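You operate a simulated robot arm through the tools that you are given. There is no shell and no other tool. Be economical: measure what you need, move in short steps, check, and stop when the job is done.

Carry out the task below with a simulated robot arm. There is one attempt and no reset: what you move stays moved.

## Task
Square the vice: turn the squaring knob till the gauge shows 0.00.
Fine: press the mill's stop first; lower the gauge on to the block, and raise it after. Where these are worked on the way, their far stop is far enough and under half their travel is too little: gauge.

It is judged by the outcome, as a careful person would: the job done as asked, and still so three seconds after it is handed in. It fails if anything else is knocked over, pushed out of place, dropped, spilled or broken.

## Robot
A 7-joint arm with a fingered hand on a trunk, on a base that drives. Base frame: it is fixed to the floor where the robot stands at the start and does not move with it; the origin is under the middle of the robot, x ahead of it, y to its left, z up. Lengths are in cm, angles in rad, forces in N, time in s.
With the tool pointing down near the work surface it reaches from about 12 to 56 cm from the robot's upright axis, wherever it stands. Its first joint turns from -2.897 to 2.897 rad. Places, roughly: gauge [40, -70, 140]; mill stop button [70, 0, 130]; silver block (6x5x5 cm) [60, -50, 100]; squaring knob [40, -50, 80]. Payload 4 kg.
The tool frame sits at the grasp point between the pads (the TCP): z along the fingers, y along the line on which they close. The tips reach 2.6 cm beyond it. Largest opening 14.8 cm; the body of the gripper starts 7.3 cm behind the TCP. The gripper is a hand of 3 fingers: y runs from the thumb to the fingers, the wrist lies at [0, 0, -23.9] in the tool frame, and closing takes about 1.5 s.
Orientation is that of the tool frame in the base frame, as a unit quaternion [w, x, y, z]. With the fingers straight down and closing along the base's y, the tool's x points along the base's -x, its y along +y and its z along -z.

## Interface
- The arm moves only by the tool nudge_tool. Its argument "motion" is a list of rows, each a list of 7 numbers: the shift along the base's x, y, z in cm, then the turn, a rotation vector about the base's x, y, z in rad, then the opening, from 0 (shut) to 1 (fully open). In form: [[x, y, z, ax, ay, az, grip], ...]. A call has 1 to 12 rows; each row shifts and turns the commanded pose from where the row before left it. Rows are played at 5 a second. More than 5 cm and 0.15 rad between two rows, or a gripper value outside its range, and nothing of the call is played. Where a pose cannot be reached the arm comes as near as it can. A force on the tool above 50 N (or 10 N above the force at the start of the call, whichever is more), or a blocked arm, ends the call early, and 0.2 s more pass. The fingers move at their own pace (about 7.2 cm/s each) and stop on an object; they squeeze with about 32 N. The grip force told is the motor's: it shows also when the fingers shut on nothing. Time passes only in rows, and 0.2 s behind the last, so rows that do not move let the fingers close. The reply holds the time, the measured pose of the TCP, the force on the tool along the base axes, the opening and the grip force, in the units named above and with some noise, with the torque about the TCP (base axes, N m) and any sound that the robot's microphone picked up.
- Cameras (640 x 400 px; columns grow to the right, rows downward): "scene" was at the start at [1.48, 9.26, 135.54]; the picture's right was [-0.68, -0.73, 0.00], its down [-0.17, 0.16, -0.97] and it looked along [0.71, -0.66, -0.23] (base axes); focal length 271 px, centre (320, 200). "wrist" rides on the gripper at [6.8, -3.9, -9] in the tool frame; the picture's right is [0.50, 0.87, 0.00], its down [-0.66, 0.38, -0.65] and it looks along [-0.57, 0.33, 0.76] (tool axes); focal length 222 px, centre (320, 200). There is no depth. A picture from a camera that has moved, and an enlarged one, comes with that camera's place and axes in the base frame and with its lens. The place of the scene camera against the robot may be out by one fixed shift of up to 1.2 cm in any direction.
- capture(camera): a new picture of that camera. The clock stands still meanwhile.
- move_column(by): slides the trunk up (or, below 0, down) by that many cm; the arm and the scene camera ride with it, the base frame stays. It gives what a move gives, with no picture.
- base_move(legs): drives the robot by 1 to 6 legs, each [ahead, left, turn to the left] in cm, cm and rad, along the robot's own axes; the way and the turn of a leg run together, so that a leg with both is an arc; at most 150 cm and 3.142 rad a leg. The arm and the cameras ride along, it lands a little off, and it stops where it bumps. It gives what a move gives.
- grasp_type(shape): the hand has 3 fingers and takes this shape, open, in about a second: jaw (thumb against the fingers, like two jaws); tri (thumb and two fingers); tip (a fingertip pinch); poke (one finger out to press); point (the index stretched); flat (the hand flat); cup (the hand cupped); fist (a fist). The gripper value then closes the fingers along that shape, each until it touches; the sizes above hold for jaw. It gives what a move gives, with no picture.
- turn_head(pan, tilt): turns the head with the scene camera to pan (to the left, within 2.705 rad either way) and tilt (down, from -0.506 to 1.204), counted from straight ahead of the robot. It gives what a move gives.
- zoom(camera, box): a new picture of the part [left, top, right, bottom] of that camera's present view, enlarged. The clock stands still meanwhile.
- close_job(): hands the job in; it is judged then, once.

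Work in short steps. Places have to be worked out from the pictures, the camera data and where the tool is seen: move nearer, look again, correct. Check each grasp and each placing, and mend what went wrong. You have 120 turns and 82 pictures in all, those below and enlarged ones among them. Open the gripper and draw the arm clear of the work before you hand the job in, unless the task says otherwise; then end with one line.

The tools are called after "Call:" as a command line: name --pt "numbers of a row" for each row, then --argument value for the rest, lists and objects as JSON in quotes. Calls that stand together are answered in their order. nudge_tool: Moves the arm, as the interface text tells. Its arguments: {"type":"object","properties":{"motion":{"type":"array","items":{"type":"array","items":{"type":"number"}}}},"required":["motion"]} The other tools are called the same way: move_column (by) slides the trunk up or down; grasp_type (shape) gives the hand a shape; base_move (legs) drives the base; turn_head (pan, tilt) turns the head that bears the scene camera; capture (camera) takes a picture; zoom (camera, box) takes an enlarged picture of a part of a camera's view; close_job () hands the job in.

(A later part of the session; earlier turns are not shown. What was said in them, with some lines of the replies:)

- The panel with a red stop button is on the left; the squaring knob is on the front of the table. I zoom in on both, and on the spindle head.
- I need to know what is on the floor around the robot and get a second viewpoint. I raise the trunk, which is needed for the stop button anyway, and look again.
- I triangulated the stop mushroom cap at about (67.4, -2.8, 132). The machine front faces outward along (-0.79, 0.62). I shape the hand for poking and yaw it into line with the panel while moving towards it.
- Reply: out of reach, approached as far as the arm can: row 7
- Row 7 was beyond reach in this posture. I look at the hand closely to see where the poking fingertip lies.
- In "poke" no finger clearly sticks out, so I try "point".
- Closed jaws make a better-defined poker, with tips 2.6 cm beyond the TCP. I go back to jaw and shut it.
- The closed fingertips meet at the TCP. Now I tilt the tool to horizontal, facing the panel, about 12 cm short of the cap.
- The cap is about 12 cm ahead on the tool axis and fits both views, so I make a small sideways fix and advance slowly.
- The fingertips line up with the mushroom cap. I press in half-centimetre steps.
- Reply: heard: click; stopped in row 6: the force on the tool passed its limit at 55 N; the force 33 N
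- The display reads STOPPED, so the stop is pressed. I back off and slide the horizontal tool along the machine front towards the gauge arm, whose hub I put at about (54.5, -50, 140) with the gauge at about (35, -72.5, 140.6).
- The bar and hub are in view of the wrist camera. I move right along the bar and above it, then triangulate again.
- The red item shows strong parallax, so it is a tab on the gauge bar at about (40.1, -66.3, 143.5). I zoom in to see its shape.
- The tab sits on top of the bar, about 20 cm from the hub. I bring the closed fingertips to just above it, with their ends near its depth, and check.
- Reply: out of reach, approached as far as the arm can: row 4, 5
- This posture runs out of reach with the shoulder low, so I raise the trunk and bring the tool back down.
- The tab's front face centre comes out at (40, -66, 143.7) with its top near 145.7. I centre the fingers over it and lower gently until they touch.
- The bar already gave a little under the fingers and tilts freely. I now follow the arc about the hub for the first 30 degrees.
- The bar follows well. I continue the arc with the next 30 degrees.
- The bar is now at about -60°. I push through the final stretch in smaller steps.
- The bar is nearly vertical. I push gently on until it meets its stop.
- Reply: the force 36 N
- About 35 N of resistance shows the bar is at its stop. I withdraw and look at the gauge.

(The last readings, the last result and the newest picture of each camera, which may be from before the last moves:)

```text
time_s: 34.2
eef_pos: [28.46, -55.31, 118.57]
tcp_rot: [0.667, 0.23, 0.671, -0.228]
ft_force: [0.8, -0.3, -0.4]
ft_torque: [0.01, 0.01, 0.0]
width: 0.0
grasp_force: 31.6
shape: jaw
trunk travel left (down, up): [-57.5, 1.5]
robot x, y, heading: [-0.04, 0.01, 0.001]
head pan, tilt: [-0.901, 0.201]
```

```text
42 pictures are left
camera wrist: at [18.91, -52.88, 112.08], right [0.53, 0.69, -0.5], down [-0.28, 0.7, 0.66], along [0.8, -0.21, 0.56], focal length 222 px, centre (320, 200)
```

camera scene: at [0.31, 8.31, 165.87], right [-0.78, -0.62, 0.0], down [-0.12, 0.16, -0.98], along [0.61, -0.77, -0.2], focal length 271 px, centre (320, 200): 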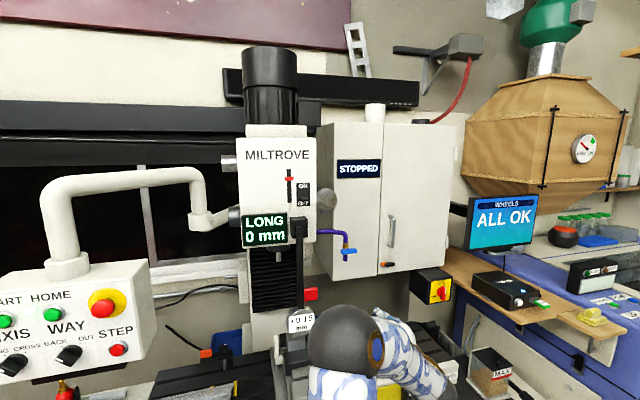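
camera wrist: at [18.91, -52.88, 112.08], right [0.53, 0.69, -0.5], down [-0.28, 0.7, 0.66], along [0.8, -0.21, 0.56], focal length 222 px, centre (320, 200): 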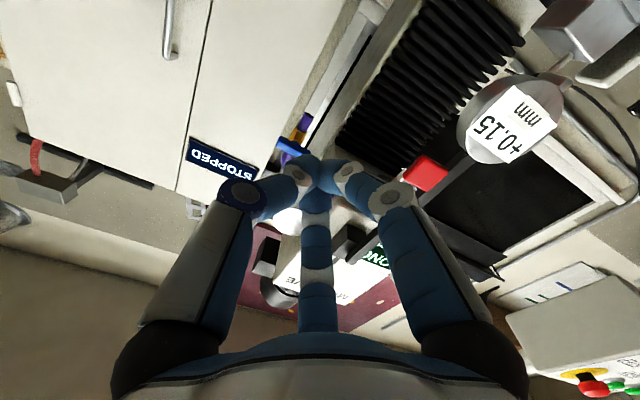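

The gauge reads +0.15 mm. I lower the trunk part way towards the squaring knob and check clearances.

Call:
move_column --by -24

Call:
turn_head --pan -1.05 --tilt 0.75

Call:
capture --camera "scene"

Call:
capture --camera "wrist"

```text
time_s: 36.7
eef_pos: [28.36, -55.47, 94.58]
tcp_rot: [0.667, 0.23, 0.671, -0.227]
ft_force: [0.6, -1.0, -0.2]
ft_torque: [0.0, -0.02, -0.02]
width: 0.0
grasp_force: 32.2
shape: jaw
trunk travel left (down, up): [-33.5, 25.5]
robot x, y, heading: [-0.28, 0.11, 0.0]
head pan, tilt: [-0.901, 0.201]
```

```text
time_s: 37.7
eef_pos: [28.4, -55.34, 94.59]
tcp_rot: [0.667, 0.231, 0.67, -0.229]
ft_force: [0.3, -0.5, 0.3]
ft_torque: [0.0, -0.04, 0.01]
width: 0.0
grasp_force: 32.3
shape: jaw
trunk travel left (down, up): [-33.5, 25.5]
robot x, y, heading: [0.21, -0.25, 0.001]
head pan, tilt: [-1.051, 0.75]
```

```text
41 pictures are left
camera scene: at [-1.33, 8.44, 136.91], right [-0.87, -0.5, 0.0], down [-0.34, 0.59, -0.73], along [0.37, -0.63, -0.68], focal length 271 px, centre (320, 200)
```

scene: 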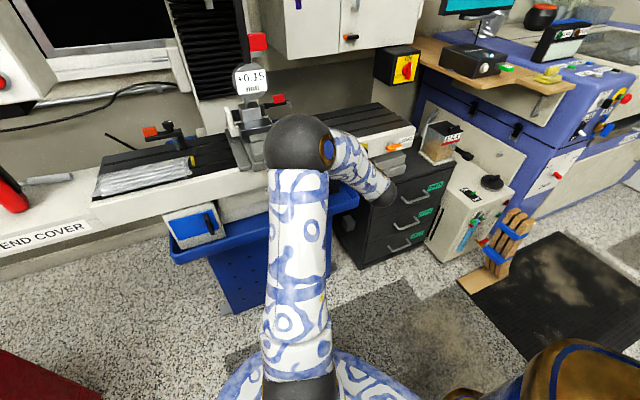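

```text
40 pictures are left
camera wrist: at [18.96, -52.84, 88.09], right [0.53, 0.69, -0.5], down [-0.28, 0.7, 0.66], along [0.8, -0.21, 0.56], focal length 222 px, centre (320, 200)
```

wrist: 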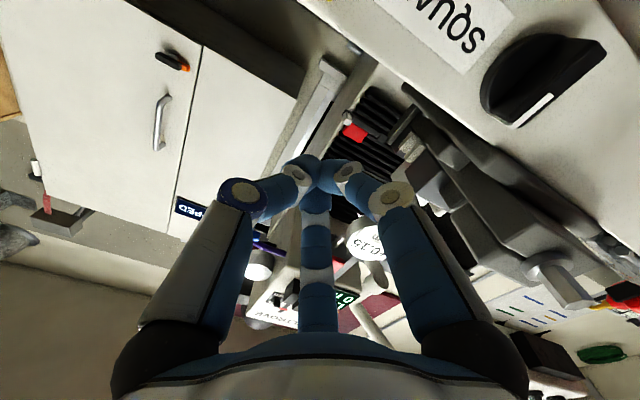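

The knob is visible in the wrist view. I lower a further 8 cm, move left along the machine to bring the knob towards the centre, and zoom.

Call:
move_column --by -10

Call:
nudge_tool --pt "2 2.55 0 0 0 0 0" --pt "2 2.55 0 0 0 0 0" --pt "1 1.3 0 0 0 0 0"

Call:
capture --camera "wrist"

Call:
capture --camera "scene"

```text
time_s: 39.0
eef_pos: [28.58, -55.4, 84.66]
tcp_rot: [0.667, 0.231, 0.67, -0.229]
ft_force: [-0.6, 0.0, -0.1]
ft_torque: [-0.02, 0.0, 0.02]
width: 0.0
grasp_force: 31.9
shape: jaw
trunk travel left (down, up): [-23.5, 35.5]
robot x, y, heading: [0.25, -0.04, 0.002]
head pan, tilt: [-1.051, 0.75]
```

```text
time_s: 39.8
eef_pos: [33.36, -48.94, 84.72]
tcp_rot: [0.667, 0.23, 0.671, -0.228]
ft_force: [1.1, -0.2, -0.1]
ft_torque: [0.0, -0.02, 0.01]
width: 0.01
grasp_force: 32.3
shape: jaw
trunk travel left (down, up): [-23.5, 35.5]
robot x, y, heading: [-0.1, 0.08, 0.007]
head pan, tilt: [-1.051, 0.75]
```

```text
39 pictures are left
camera wrist: at [23.93, -46.44, 78.08], right [0.53, 0.69, -0.5], down [-0.28, 0.7, 0.66], along [0.8, -0.21, 0.56], focal length 222 px, centre (320, 200)
```

wrist: 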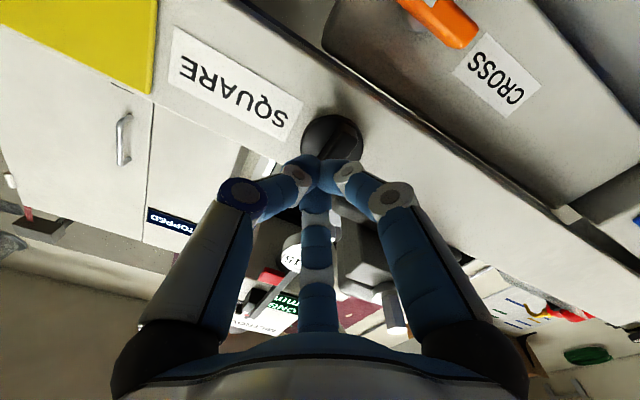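

```text
38 pictures are left
camera scene: at [-1.34, 8.44, 126.9], right [-0.87, -0.5, 0.0], down [-0.34, 0.59, -0.73], along [0.36, -0.63, -0.68], focal length 271 px, centre (320, 200)
```

scene: 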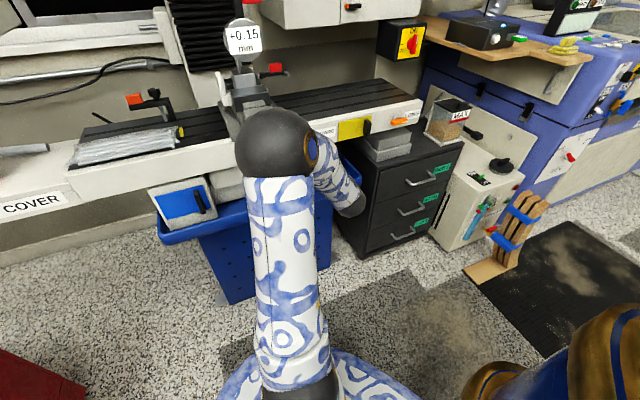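

The knob is nearly ahead of the fingertips. I open the fingers part way and look closer.

Call:
nudge_tool --pt "-0.8 0.6 0 0 0 0 0.5" --pt "0 0 0 0 0 0 0.5" --pt "0 0 0 0 0 0 0.5" --pt "0 0 0 0 0 0 0.5"

Call:
zoom --camera "wrist" --box '[160, 0, 480, 200]'

```text
time_s: 40.8
eef_pos: [32.68, -48.42, 84.62]
tcp_rot: [0.667, 0.231, 0.671, -0.228]
ft_force: [-0.4, -0.5, 0.1]
ft_torque: [-0.01, 0.0, 0.02]
width: 7.37
grasp_force: 0.1
shape: jaw
trunk travel left (down, up): [-23.5, 35.5]
robot x, y, heading: [-0.43, -0.21, -0.002]
head pan, tilt: [-1.051, 0.75]
```

```text
2.00 times, centred on (320, 100) of wrist
camera zoom: at [23.13, -45.87, 78.07], right [0.53, 0.69, -0.5], down [-0.28, 0.7, 0.66], along [0.8, -0.21, 0.56], focal length 444 px, centre (320, 400)
```

zoom: 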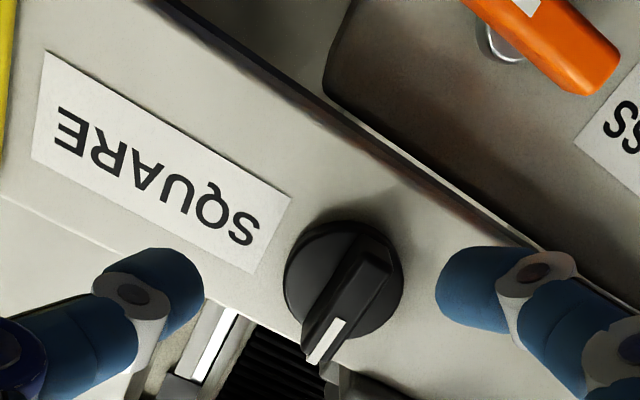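

The pointer wing stands nearly vertical with its white line at the top, so closing sideways suits. The knob axis is at about z 84.2 and 0.8 cm left of the tool, and the table face about 8 cm ahead. I align and go in.

Call:
nudge_tool --pt "0.52 0.67 -0.4 0 0 0 0.4" --pt "0.79 -0.62 0 0 0 0 0.4" --pt "0.79 -0.62 0 0 0 0 0.4" --pt "0.79 -0.62 0 0 0 0 0.4"

Call:
zoom --camera "wrist" --box '[160, 0, 480, 200]'

```text
time_s: 41.8
eef_pos: [35.55, -49.63, 84.22]
tcp_rot: [0.668, 0.23, 0.67, -0.228]
ft_force: [0.1, 0.2, -0.1]
ft_torque: [0.0, 0.0, 0.02]
width: 5.94
grasp_force: 0.0
shape: jaw
trunk travel left (down, up): [-23.5, 35.5]
robot x, y, heading: [-0.19, -0.12, 0.003]
head pan, tilt: [-1.051, 0.75]
```

```text
2.00 times, centred on (320, 100) of wrist
camera zoom: at [26.03, -47.02, 77.69], right [0.53, 0.69, -0.5], down [-0.28, 0.7, 0.66], along [0.8, -0.21, 0.56], focal length 444 px, centre (320, 400)
```

zoom: 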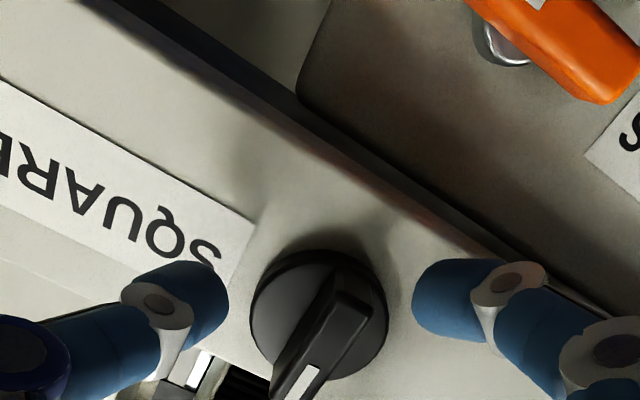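

The fingers straddle the wing. I advance slightly and close.

Call:
nudge_tool --pt "0.39 -0.31 0 0 0 0 0.4" --pt "0.31 -0.25 0 0 0 0 0.4" --pt "0 0 0 0 0 0 0" --pt "0 0 0 0 0 0 0" --pt "0 0 0 0 0 0 0" --pt "0 0 0 0 0 0 0"

Call:
capture --camera "wrist"

Call:
zoom --camera "scene" --box '[200, 10, 300, 75]'

```text
time_s: 43.2
eef_pos: [36.17, -50.14, 84.29]
tcp_rot: [0.667, 0.23, 0.67, -0.229]
ft_force: [-0.3, -1.5, -0.3]
ft_torque: [0.0, 0.0, -0.15]
width: 1.1
grasp_force: 31.4
shape: jaw
trunk travel left (down, up): [-23.5, 35.5]
robot x, y, heading: [0.31, 0.47, 0.003]
head pan, tilt: [-1.051, 0.75]
```

```text
35 pictures are left
camera wrist: at [26.72, -47.62, 77.67], right [0.53, 0.69, -0.5], down [-0.28, 0.7, 0.66], along [0.8, -0.21, 0.56], focal length 222 px, centre (320, 200)
```

wrist: 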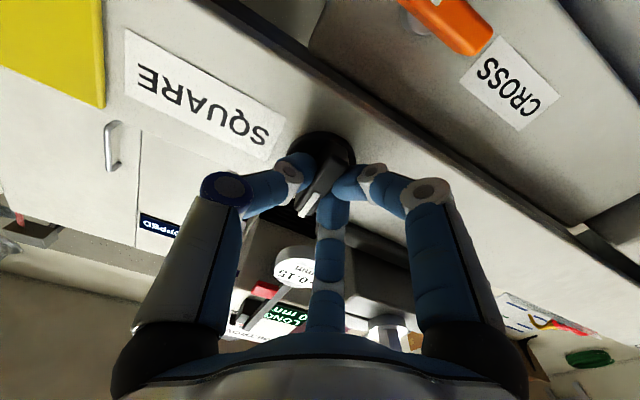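

```text
6.15 times, centred on (250, 42) of scene
camera zoom: at [-1.33, 8.43, 126.9], right [-0.87, -0.5, 0.0], down [-0.34, 0.59, -0.73], along [0.36, -0.63, -0.68], focal length 1667 px, centre (751, 1169)
```

zoom: 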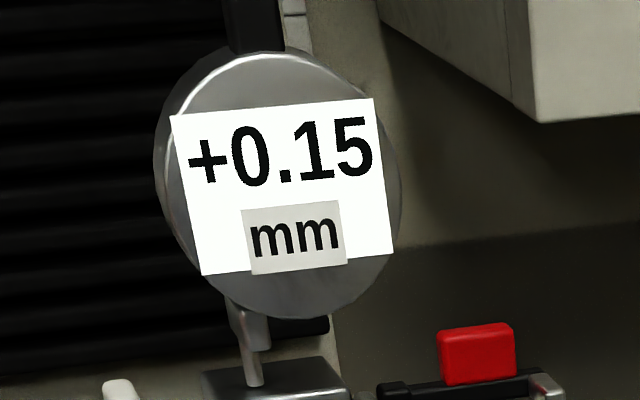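

The wing is gripped at 1.1 cm width. I turn a little clockwise to learn the sign and gain.

Call:
nudge_tool --pt "0 0 0 0.0787 -0.0617 0 0" --pt "0 0 0 0.0787 -0.0617 0 0" --pt "0 0 0 0 0 0 0"

Call:
zoom --camera "scene" --box '[200, 10, 300, 75]'

```text
time_s: 44.0
eef_pos: [36.25, -50.17, 84.25]
tcp_rot: [0.688, 0.295, 0.644, -0.158]
ft_force: [1.0, -2.5, -1.4]
ft_torque: [0.0, 0.06, -0.16]
width: 1.11
grasp_force: 31.7
shape: jaw
trunk travel left (down, up): [-23.5, 35.5]
robot x, y, heading: [-0.02, -0.27, 0.001]
head pan, tilt: [-1.051, 0.75]
```

```text
6.15 times, centred on (250, 42) of scene
camera zoom: at [-1.32, 8.42, 126.9], right [-0.87, -0.5, 0.0], down [-0.34, 0.59, -0.73], along [0.36, -0.63, -0.68], focal length 1667 px, centre (751, 1169)
```

zoom: 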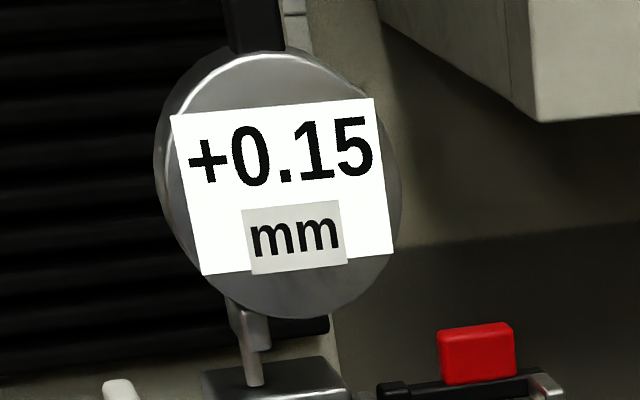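

The reading hasn't changed after 0.2 rad. I check whether the knob turned, then turn further.

Call:
nudge_tool --pt "0 0 0 0.0787 -0.0617 0 0" --pt "0 0 0 0.0787 -0.0617 0 0" --pt "0 0 0 0.0787 -0.0617 0 0" --pt "0 0 0 0 0 0 0"

Call:
zoom --camera "scene" --box '[200, 10, 300, 75]'

Call:
zoom --camera "wrist" --box '[160, 50, 480, 250]'

```text
time_s: 45.0
eef_pos: [36.2, -50.07, 84.26]
tcp_rot: [0.704, 0.389, 0.592, -0.055]
ft_force: [0.2, 0.5, -1.8]
ft_torque: [0.08, 0.14, -0.12]
width: 1.1
grasp_force: 31.5
shape: jaw
trunk travel left (down, up): [-23.5, 35.5]
robot x, y, heading: [-0.02, -0.08, 0.002]
head pan, tilt: [-1.051, 0.75]
```

```text
6.15 times, centred on (250, 42) of scene
camera zoom: at [-1.32, 8.44, 126.9], right [-0.87, -0.5, 0.0], down [-0.34, 0.59, -0.73], along [0.36, -0.63, -0.68], focal length 1667 px, centre (751, 1169)
```

zoom: 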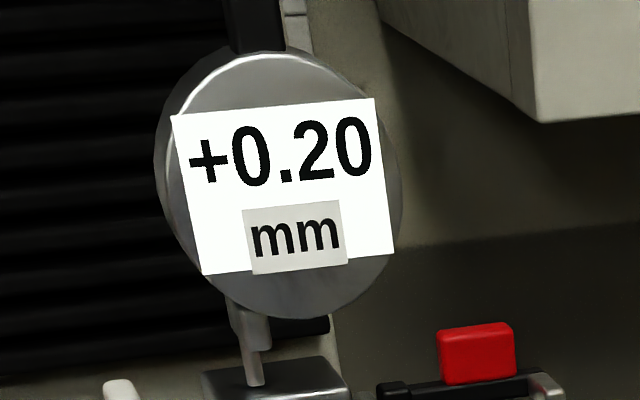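

```text
2.00 times, centred on (320, 150) of wrist
camera zoom: at [29.05, -44.65, 76.59], right [0.61, 0.79, -0.02], down [-0.51, 0.41, 0.76], along [0.61, -0.45, 0.65], focal length 444 px, centre (320, 300)
```

zoom: 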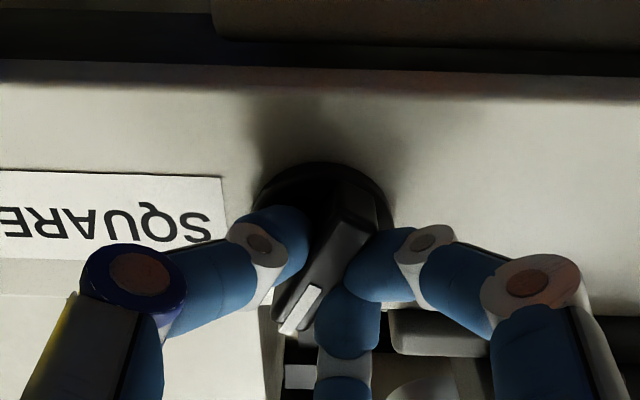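

Clockwise raises the reading, in 0.05 mm steps. I turn counterclockwise.

Call:
nudge_tool --pt "0 0 0 -0.0787 0.0617 0 0" --pt "0 0 0 -0.0787 0.0617 0 0" --pt "0 0 0 -0.0787 0.0617 0 0" --pt "0 0 0 -0.0787 0.0617 0 0" --pt "0 0 0 -0.0787 0.0617 0 0" --pt "0 0 0 -0.0787 0.0617 0 0" --pt "0 0 0 -0.0787 0.0617 0 0" --pt "0 0 0 -0.0787 0.0617 0 0" --pt "0 0 0 0 0 0 0"

Call:
zoom --camera "scene" --box '[200, 10, 300, 75]'

Call:
zoom --camera "wrist" --box '[160, 50, 480, 250]'

```text
time_s: 47.0
eef_pos: [36.23, -50.18, 84.27]
tcp_rot: [0.625, 0.127, 0.698, -0.325]
ft_force: [-1.3, -2.3, 0.5]
ft_torque: [-0.05, -0.15, -0.25]
width: 1.04
grasp_force: 32.1
shape: jaw
trunk travel left (down, up): [-23.5, 35.5]
robot x, y, heading: [-0.07, -0.31, 0.005]
head pan, tilt: [-1.051, 0.75]
```

```text
6.15 times, centred on (250, 42) of scene
camera zoom: at [-1.35, 8.42, 126.91], right [-0.87, -0.5, 0.0], down [-0.34, 0.59, -0.73], along [0.36, -0.63, -0.68], focal length 1667 px, centre (751, 1169)
```

zoom: 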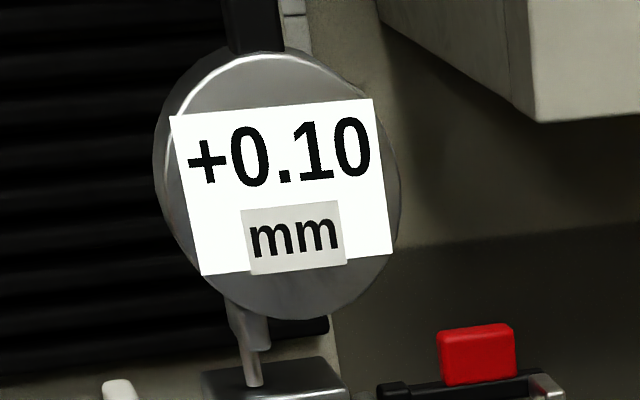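

```text
2.00 times, centred on (320, 150) of wrist
camera zoom: at [25.58, -49.06, 79.17], right [0.41, 0.54, -0.73], down [-0.17, 0.84, 0.52], along [0.89, -0.09, 0.44], focal length 444 px, centre (320, 300)
```

zoom: 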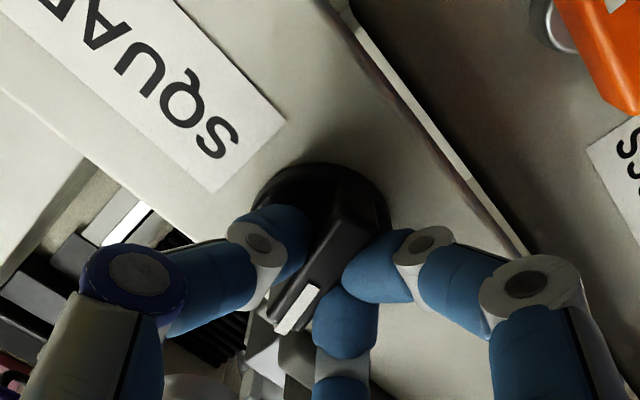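

The wing follows the tool rigidly, with about 0.4 rad per 0.05 mm. I continue to roughly -1.1 rad.

Call:
nudge_tool --pt "0 0 0 -0.0787 0.0617 0 0" --pt "0 0 0 -0.0787 0.0617 0 0" --pt "0 0 0 -0.0787 0.0617 0 0" --pt "0 0 0 -0.0787 0.0617 0 0" --pt "0 0 0 -0.0787 0.0617 0 0" --pt "0 0 0 -0.0787 0.0617 0 0" --pt "0 0 0 -0.0787 0.0617 0 0" --pt "0 0 0 -0.0787 0.0617 0 0" --pt "0 0 0 0 0 0 0"

Call:
zoom --camera "scene" --box '[200, 10, 300, 75]'

```text
time_s: 49.0
eef_pos: [36.14, -50.12, 84.43]
tcp_rot: [0.446, -0.152, 0.693, -0.545]
ft_force: [-4.9, -6.7, 7.5]
ft_torque: [-0.19, -0.34, -0.27]
width: 0.99
grasp_force: 32.3
shape: jaw
trunk travel left (down, up): [-23.5, 35.5]
robot x, y, heading: [-0.22, -0.05, 0.0]
head pan, tilt: [-1.051, 0.75]
```

```text
6.15 times, centred on (250, 42) of scene
camera zoom: at [-1.43, 8.42, 126.91], right [-0.87, -0.5, 0.0], down [-0.34, 0.59, -0.73], along [0.37, -0.63, -0.68], focal length 1667 px, centre (751, 1169)
```

zoom: 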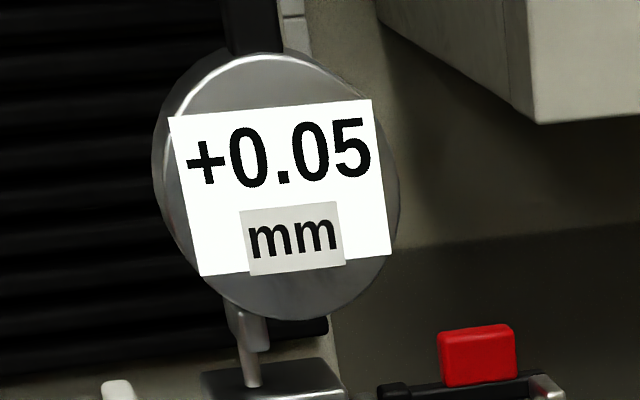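

It reads +0.05. I turn another 0.3 rad.

Call:
nudge_tool --pt "0 0 0 -0.0787 0.0617 0 0" --pt "0 0 0 -0.0787 0.0617 0 0" --pt "0 0 0 -0.0787 0.0617 0 0" --pt "0 0 0 0 0 0 0"

Call:
zoom --camera "scene" --box '[200, 10, 300, 75]'

Call:
capture --camera "wrist"

```text
time_s: 50.0
eef_pos: [36.1, -50.18, 84.3]
tcp_rot: [0.359, -0.252, 0.662, -0.607]
ft_force: [-5.4, -8.6, 11.8]
ft_torque: [-0.28, -0.5, -0.24]
width: 0.98
grasp_force: 32.1
shape: jaw
trunk travel left (down, up): [-23.5, 35.5]
robot x, y, heading: [0.37, 0.23, 0.004]
head pan, tilt: [-1.051, 0.75]
```

```text
6.15 times, centred on (250, 42) of scene
camera zoom: at [-1.45, 8.44, 126.91], right [-0.87, -0.5, 0.0], down [-0.34, 0.59, -0.73], along [0.37, -0.63, -0.68], focal length 1667 px, centre (751, 1169)
```

zoom: 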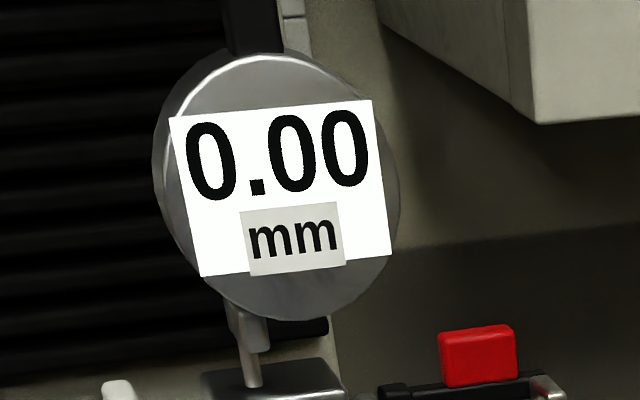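

```text
26 pictures are left
camera wrist: at [24.6, -50.23, 87.21], right [-0.22, -0.27, -0.94], down [-0.07, 0.96, -0.26], along [0.97, 0.01, -0.23], focal length 222 px, centre (320, 200)
```

wrist: 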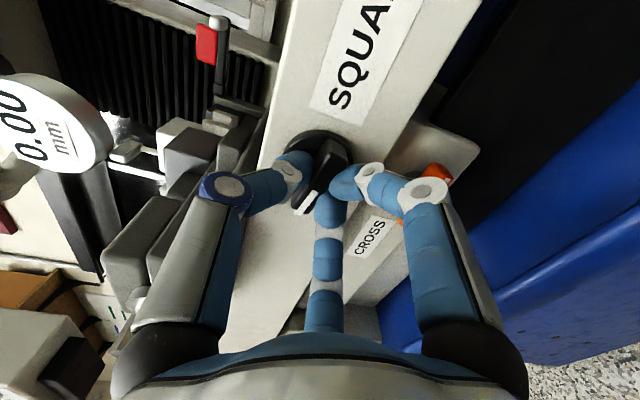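

The gauge reads 0.00. I turn 0.1 rad more to be well inside the step, confirm, then release.

Call:
nudge_tool --pt "0 0 0 -0.0787 0.0617 0 0" --pt "0 0 0 0 0 0 0" --pt "0 0 0 0 0 0 0.25" --pt "0 0 0 0 0 0 0.25" --pt "0 0 0 0 0 0 0.25"

Call:
capture --camera "wrist"

Call:
zoom --camera "scene" --box '[200, 10, 300, 75]'

```text
time_s: 51.2
eef_pos: [36.29, -50.09, 84.28]
tcp_rot: [0.33, -0.287, 0.649, -0.623]
ft_force: [0.7, 0.4, 0.3]
ft_torque: [0.0, 0.0, -0.02]
width: 3.69
grasp_force: 0.2
shape: jaw
trunk travel left (down, up): [-23.5, 35.5]
robot x, y, heading: [-0.06, 0.12, 0.007]
head pan, tilt: [-1.051, 0.75]
```

```text
25 pictures are left
camera wrist: at [24.95, -49.92, 87.82], right [-0.28, -0.34, -0.9], down [-0.09, 0.94, -0.33], along [0.96, -0.01, -0.29], focal length 222 px, centre (320, 200)
```

wrist: 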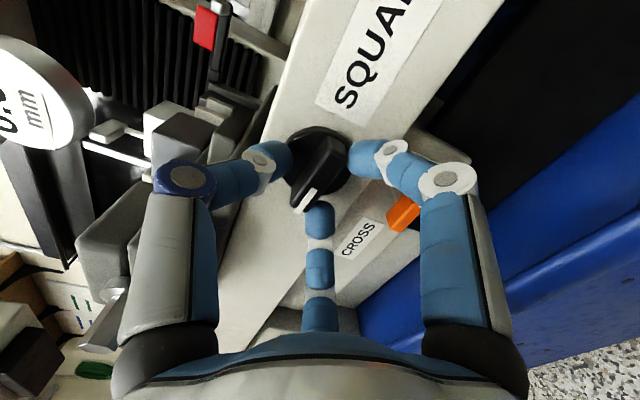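

```text
6.15 times, centred on (250, 42) of scene
camera zoom: at [-1.33, 8.46, 126.9], right [-0.87, -0.5, 0.0], down [-0.34, 0.59, -0.73], along [0.36, -0.63, -0.68], focal length 1667 px, centre (751, 1169)
```

zoom: 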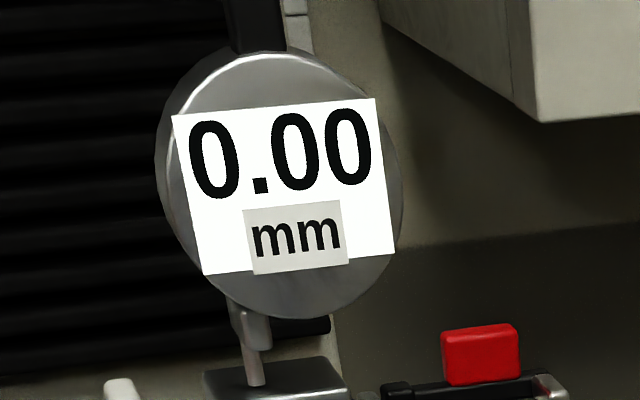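

Released, and the gauge holds at 0.00. I retreat, close the fingers and roll the tool back.

Call:
nudge_tool --pt "-1.6 1.23 0 0 0 0 0.25" --pt "-1.6 1.23 0 0 0 0 0.25" --pt "-1.6 1.23 0 0 0 0 0.25" --pt "-1.6 1.23 0 0 0 0 0" --pt "0 0 0 0.102 -0.08 0 0" --pt "0 0 0 0.102 -0.08 0 0" --pt "0 0 0 0.102 -0.08 0 0" --pt "0 0 0 0.102 -0.08 0 0" --pt "0 0 0 0.102 -0.08 0 0" --pt "0 0 0 0.102 -0.08 0 0" --pt "0 0 0 0.102 -0.08 0 0" --pt "0 0 0 0.102 -0.08 0 0"

Call:
nudge_tool --pt "0 0 0 0.102 -0.08 0 0" --pt "0 0 0 0.102 -0.08 0 0" --pt "0 0 0 0.063 -0.05 0 0" --pt "0 0 0 0 0 0 0"

Call:
move_column --by 34

Call:
capture --camera "wrist"

```text
time_s: 53.8
eef_pos: [29.74, -45.08, 84.25]
tcp_rot: [0.596, 0.072, 0.706, -0.375]
ft_force: [-0.5, 0.4, -0.2]
ft_torque: [0.0, -0.02, -0.01]
width: 0.0
grasp_force: 31.9
shape: jaw
trunk travel left (down, up): [-23.5, 35.5]
robot x, y, heading: [0.33, 0.07, -0.001]
head pan, tilt: [-1.051, 0.75]
```

```text
time_s: 54.8
eef_pos: [29.94, -45.14, 84.22]
tcp_rot: [0.652, 0.189, 0.684, -0.269]
ft_force: [-0.1, -0.2, -0.6]
ft_torque: [0.02, -0.01, -0.03]
width: 0.02
grasp_force: 31.6
shape: jaw
trunk travel left (down, up): [-23.5, 35.5]
robot x, y, heading: [-0.06, 0.15, 0.001]
head pan, tilt: [-1.051, 0.75]
```

```text
time_s: 58.2
eef_pos: [29.9, -45.3, 118.22]
tcp_rot: [0.652, 0.189, 0.684, -0.269]
ft_force: [0.3, 0.3, 0.5]
ft_torque: [0.01, -0.05, 0.0]
width: 0.0
grasp_force: 31.7
shape: jaw
trunk travel left (down, up): [-57.5, 1.5]
robot x, y, heading: [0.19, -0.08, -0.001]
head pan, tilt: [-1.051, 0.75]
```

```text
23 pictures are left
camera wrist: at [19.85, -43.29, 112.23], right [0.49, 0.63, -0.6], down [-0.23, 0.76, 0.61], along [0.84, -0.15, 0.52], focal length 222 px, centre (320, 200)
```

wrist: 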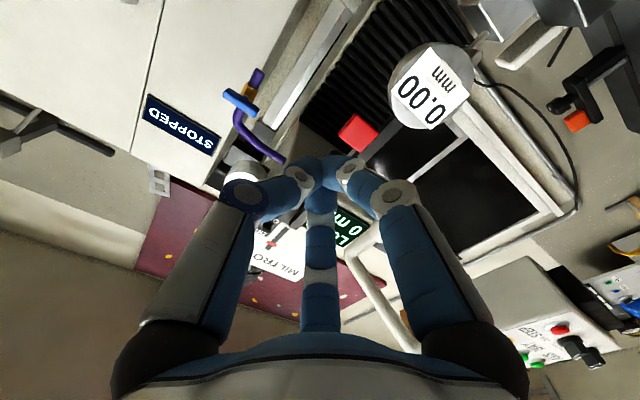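

Now I move to the left side of the hanging bar, still standing off, and look.

Call:
nudge_tool --pt "3.02 3.86 1.2 0 0 0 0" --pt "3.02 3.86 1.2 0 0 0 0" --pt "3.02 3.86 1.2 0 0 0 0" --pt "3.15 -2.47 0 0 0 0 0" --pt "3.15 -2.47 0 0 0 0 0" --pt "1.57 -1.23 0 0 0 0 0"

Call:
capture --camera "wrist"

Call:
turn_head --pan -0.85 --tilt 0.4

Call:
capture --camera "scene"

```text
refused: row 1 steps farther than a row can; nothing moved
```

```text
22 pictures are left
camera wrist: at [19.85, -43.29, 112.23], right [0.49, 0.63, -0.6], down [-0.23, 0.76, 0.61], along [0.84, -0.15, 0.52], focal length 222 px, centre (320, 200)
```

wrist: 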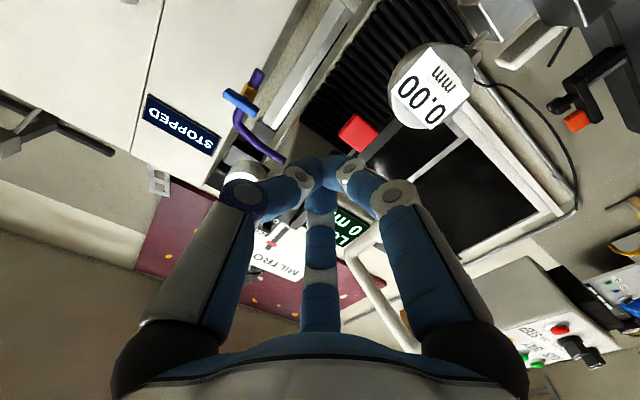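

```text
time_s: 59.0
eef_pos: [29.93, -45.25, 118.21]
tcp_rot: [0.652, 0.188, 0.684, -0.269]
ft_force: [0.1, -0.5, 0.3]
ft_torque: [0.01, 0.02, 0.0]
width: 0.02
grasp_force: 31.8
shape: jaw
trunk travel left (down, up): [-57.5, 1.5]
robot x, y, heading: [0.0, 0.19, -0.0]
head pan, tilt: [-0.85, 0.4]
```

```text
21 pictures are left
camera scene: at [0.65, 8.68, 164.01], right [-0.75, -0.66, 0.0], down [-0.26, 0.29, -0.92], along [0.61, -0.69, -0.39], focal length 271 px, centre (320, 200)
```

scene: 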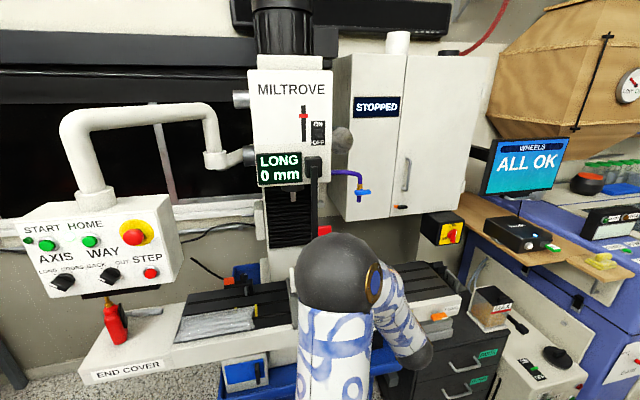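

The step was slightly too long, so nothing moved. I repeat it with shorter rows.

Call:
nudge_tool --pt "2.27 2.9 0.9 0 0 0 0" --pt "2.27 2.9 0.9 0 0 0 0" --pt "2.27 2.9 0.9 0 0 0 0" --pt "2.27 2.9 0.9 0 0 0 0" --pt "3.15 -2.47 0 0 0 0 0" --pt "3.15 -2.47 0 0 0 0 0" --pt "1.57 -1.23 0 0 0 0 0"

Call:
capture --camera "wrist"

Call:
capture --camera "scene"

```text
time_s: 60.6
eef_pos: [47.38, -40.49, 122.09]
tcp_rot: [0.652, 0.188, 0.684, -0.269]
ft_force: [-0.6, 0.0, 0.2]
ft_torque: [-0.02, 0.03, -0.02]
width: 0.0
grasp_force: 32.0
shape: jaw
out of reach, approached as far as the arm can: row 4
trunk travel left (down, up): [-57.5, 1.5]
robot x, y, heading: [-0.1, 0.11, 0.001]
head pan, tilt: [-0.85, 0.4]
```

```text
20 pictures are left
camera wrist: at [37.4, -38.58, 116.16], right [0.49, 0.63, -0.6], down [-0.23, 0.76, 0.61], along [0.84, -0.15, 0.52], focal length 222 px, centre (320, 200)
```

wrist: 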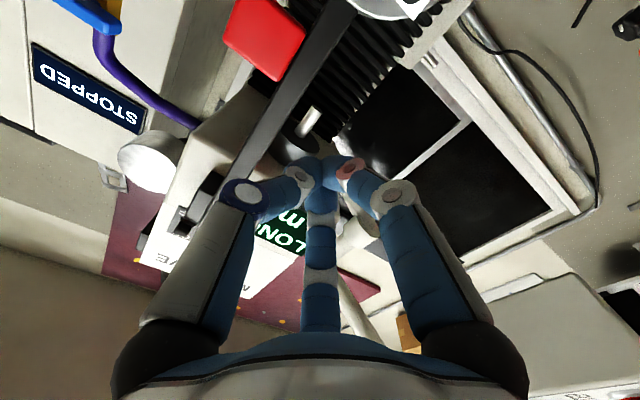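

```text
19 pictures are left
camera scene: at [0.68, 8.68, 164.01], right [-0.75, -0.66, 0.0], down [-0.26, 0.29, -0.92], along [0.61, -0.69, -0.39], focal length 271 px, centre (320, 200)
```

scene: 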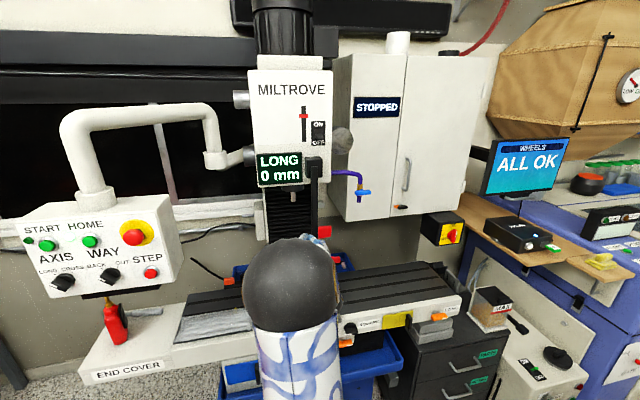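

The bar hangs just right of the tool axis. I shift 1 cm left for clearance, then go in until the tips are beside the bar.

Call:
nudge_tool --pt "0.62 0.79 -1 0 0 0 0" --pt "2.36 -1.85 0 0 0 0 0" --pt "2.36 -1.85 0 0 0 0 0" --pt "1.57 -1.23 0 0 0 0 0" --pt "1.26 -0.99 0 0 0 0 0"

Call:
capture --camera "wrist"

```text
time_s: 61.8
eef_pos: [55.47, -45.62, 121.13]
tcp_rot: [0.651, 0.188, 0.684, -0.269]
ft_force: [0.3, -0.3, -0.3]
ft_torque: [-0.01, -0.01, 0.03]
width: 0.0
grasp_force: 31.9
shape: jaw
trunk travel left (down, up): [-57.5, 1.5]
robot x, y, heading: [0.09, -0.09, -0.0]
head pan, tilt: [-0.85, 0.4]
```

```text
18 pictures are left
camera wrist: at [45.48, -43.73, 115.17], right [0.49, 0.63, -0.6], down [-0.23, 0.76, 0.61], along [0.84, -0.15, 0.52], focal length 222 px, centre (320, 200)
```

wrist: 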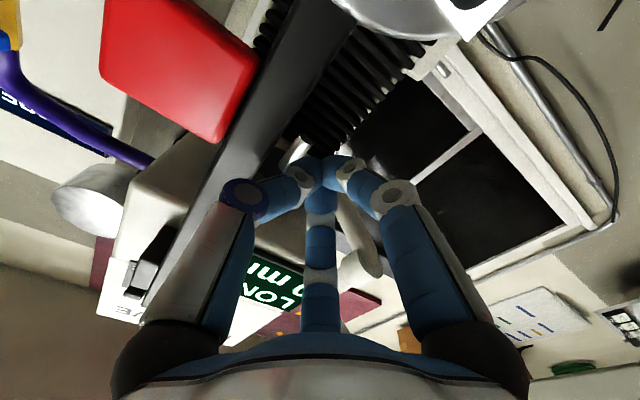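

The fingertips lie left of the bar at its depth. I start the reverse arc to raise it.

Call:
nudge_tool --pt "-1.22 -1.55 -0.39 0 0 0 0" --pt "-1.22 -1.55 -0.17 0 0 0 0" --pt "-1.22 -1.56 0.04 0 0 0 0" --pt "-1.21 -1.54 0.24 0 0 0 0" --pt "-1.19 -1.52 0.44 0 0 0 0" --pt "-1.15 -1.47 0.65 0 0 0 0"

Call:
capture --camera "wrist"

Call:
capture --camera "scene"

```text
time_s: 63.2
eef_pos: [48.2, -54.78, 121.92]
tcp_rot: [0.651, 0.188, 0.684, -0.27]
ft_force: [1.1, 3.1, -1.5]
ft_torque: [-0.01, 0.03, -0.03]
width: 0.0
grasp_force: 32.1
shape: jaw
trunk travel left (down, up): [-57.5, 1.5]
robot x, y, heading: [-0.29, 0.14, -0.002]
head pan, tilt: [-0.85, 0.4]
```

```text
17 pictures are left
camera wrist: at [38.2, -52.9, 115.97], right [0.49, 0.63, -0.6], down [-0.23, 0.76, 0.61], along [0.84, -0.15, 0.52], focal length 222 px, centre (320, 200)
```

wrist: 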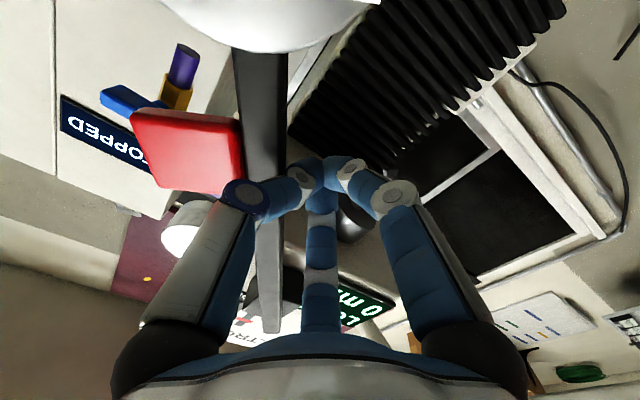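

```text
16 pictures are left
camera scene: at [0.66, 8.73, 164.01], right [-0.75, -0.66, 0.0], down [-0.26, 0.29, -0.92], along [0.61, -0.69, -0.39], focal length 271 px, centre (320, 200)
```

scene: 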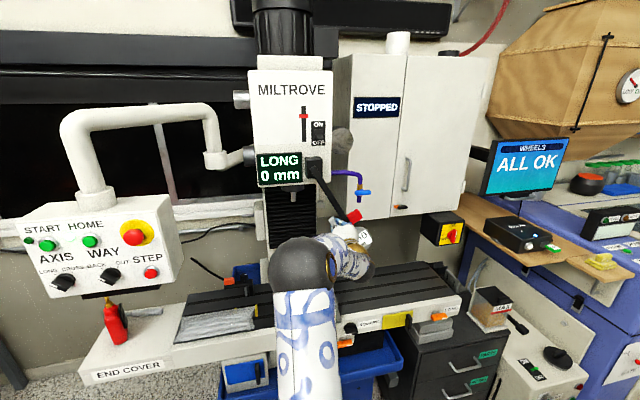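

The bar is rising along with the fingers, so I continue the arc.

Call:
nudge_tool --pt "-1.1 -1.41 0.83 0 0 0 0" --pt "-1.05 -1.34 1.02 0 0 0 0" --pt "-0.97 -1.24 1.19 0 0 0 0" --pt "-0.89 -1.14 1.35 0 0 0 0" --pt "-0.8 -1.02 1.49 0 0 0 0" --pt "-0.7 -0.9 1.62 0 0 0 0"

Call:
capture --camera "wrist"

```text
time_s: 64.6
eef_pos: [42.79, -61.95, 129.45]
tcp_rot: [0.651, 0.188, 0.684, -0.269]
ft_force: [1.0, 3.5, -4.2]
ft_torque: [-0.1, 0.05, 0.05]
width: 0.02
grasp_force: 32.0
shape: jaw
trunk travel left (down, up): [-57.5, 1.5]
robot x, y, heading: [-0.29, -0.01, 0.001]
head pan, tilt: [-0.85, 0.4]
```

```text
15 pictures are left
camera wrist: at [32.78, -59.95, 123.45], right [0.49, 0.63, -0.6], down [-0.23, 0.76, 0.61], along [0.84, -0.15, 0.52], focal length 222 px, centre (320, 200)
```

wrist: 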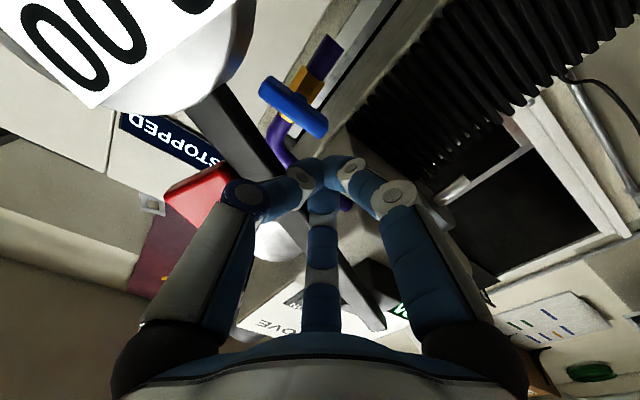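

The valve lies about 5 cm deeper than the tips, so it is clear. I continue the arc to the stop, slowing at the end.

Call:
nudge_tool --pt "-0.59 -0.76 1.73 0 0 0 0" --pt "-0.48 -0.61 1.83 0 0 0 0" --pt "-0.36 -0.46 1.89 0 0 0 0" --pt "-0.23 -0.3 1.94 0 0 0 0" --pt "-0.05 -0.07 0.7 0 0 0 0"

Call:
capture --camera "scene"

```text
time_s: 65.8
eef_pos: [41.01, -64.05, 137.32]
tcp_rot: [0.651, 0.189, 0.685, -0.268]
ft_force: [-5.0, 6.3, -16.0]
ft_torque: [-0.27, 0.13, 0.15]
width: 0.01
grasp_force: 32.2
shape: jaw
trunk travel left (down, up): [-57.5, 1.5]
robot x, y, heading: [-0.2, -0.31, 0.002]
head pan, tilt: [-0.85, 0.4]
```

```text
14 pictures are left
camera scene: at [0.67, 8.69, 163.99], right [-0.75, -0.66, 0.0], down [-0.26, 0.29, -0.92], along [0.61, -0.69, -0.39], focal length 271 px, centre (320, 200)
```

scene: 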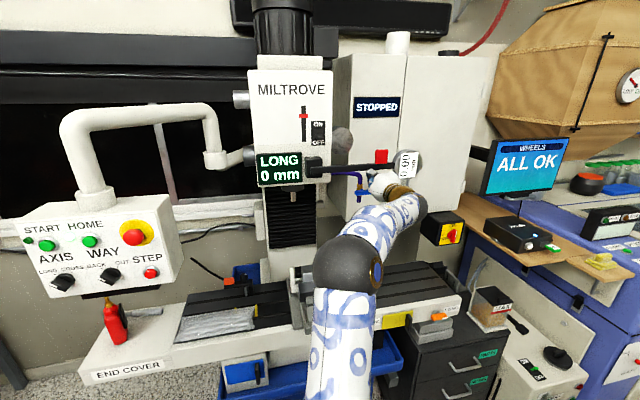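

The bar is horizontal again and resistance is rising at its stop. I give one small extra push to seat it, then ease down and draw back.

Call:
nudge_tool --pt "0 0 0.4 0 0 0 0" --pt "0 0 -0.8 0 0 0 0" --pt "0 0 -1.5 0 0 0 0" --pt "-2.4 1.85 0 0 0 0 0" --pt "-3.1 2.4 0 0 0 0 0" --pt "-3.1 2.4 0 0 0 0 0" --pt "-3.1 2.4 0 0 0 0 0"

Call:
capture --camera "scene"

Call:
zoom --camera "scene" --box '[240, 60, 460, 220]'

```text
time_s: 67.4
eef_pos: [29.21, -54.75, 135.67]
tcp_rot: [0.652, 0.187, 0.684, -0.269]
ft_force: [0.5, 0.3, 0.1]
ft_torque: [0.0, 0.02, 0.04]
width: 0.0
grasp_force: 32.2
shape: jaw
trunk travel left (down, up): [-57.5, 1.5]
robot x, y, heading: [0.04, -0.34, 0.002]
head pan, tilt: [-0.85, 0.4]
```

```text
13 pictures are left
camera scene: at [0.6, 8.74, 164.01], right [-0.75, -0.66, 0.0], down [-0.26, 0.29, -0.92], along [0.61, -0.69, -0.39], focal length 271 px, centre (320, 200)
```

scene: 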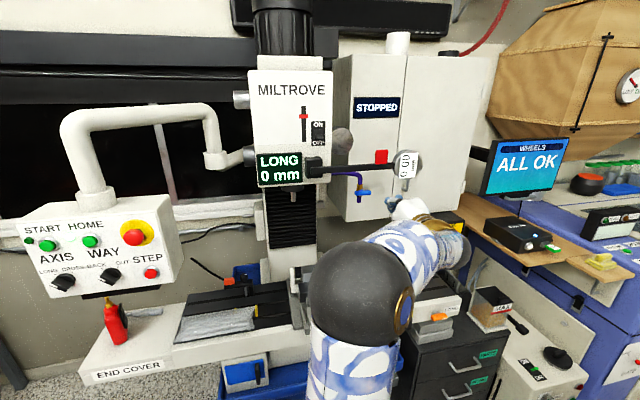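

```text
2.50 times, centred on (350, 140) of scene
camera zoom: at [0.6, 8.74, 164.01], right [-0.75, -0.66, 0.0], down [-0.26, 0.29, -0.92], along [0.61, -0.69, -0.39], focal length 677 px, centre (245, 350)
```

zoom: 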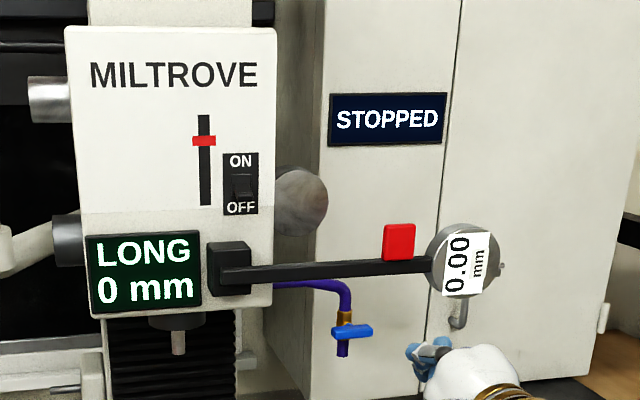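

The gauge is raised and holds 0.00, and the mill reads STOPPED. I draw further clear, open the hand and take one last look.

Call:
nudge_tool --pt "-1.5 1.9 -1 0 0 0 0" --pt "0 3 -1 0 0 0 0" --pt "0 3 -1 0 0 0 0.5" --pt "0 0 0 0 0 0 1" --pt "0 0 0 0 0 0 1" --pt "0 0 0 0 0 0 1" --pt "0 0 0 0 0 0 1" --pt "0 0 0 0 0 0 1"

Call:
capture --camera "scene"

```text
time_s: 69.2
eef_pos: [27.79, -47.06, 132.61]
tcp_rot: [0.652, 0.188, 0.684, -0.269]
ft_force: [0.7, 1.2, 0.4]
ft_torque: [0.01, 0.02, 0.0]
width: 14.79
grasp_force: 0.0
shape: jaw
trunk travel left (down, up): [-57.5, 1.5]
robot x, y, heading: [-0.18, 0.28, 0.003]
head pan, tilt: [-0.85, 0.4]
```

```text
11 pictures are left
camera scene: at [0.65, 8.69, 164.01], right [-0.75, -0.66, 0.0], down [-0.26, 0.29, -0.92], along [0.61, -0.69, -0.39], focal length 271 px, centre (320, 200)
```

scene: 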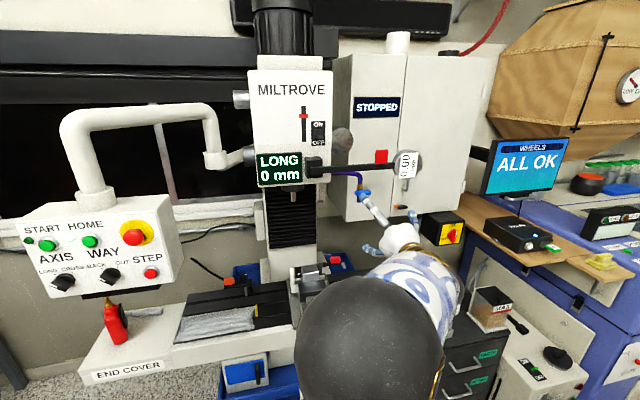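

The gauge stays raised at 0.00, the mill is stopped and the arm is clear, so I hand the job in.

Call:
close_job

```text
The job is handed in.
```

The vice is squared: I pressed the mill's stop first, lowered the gauge on to the block, turned the squaring knob until it read 0.00, and raised the gauge again. It still read 0.00 when I handed the job in.
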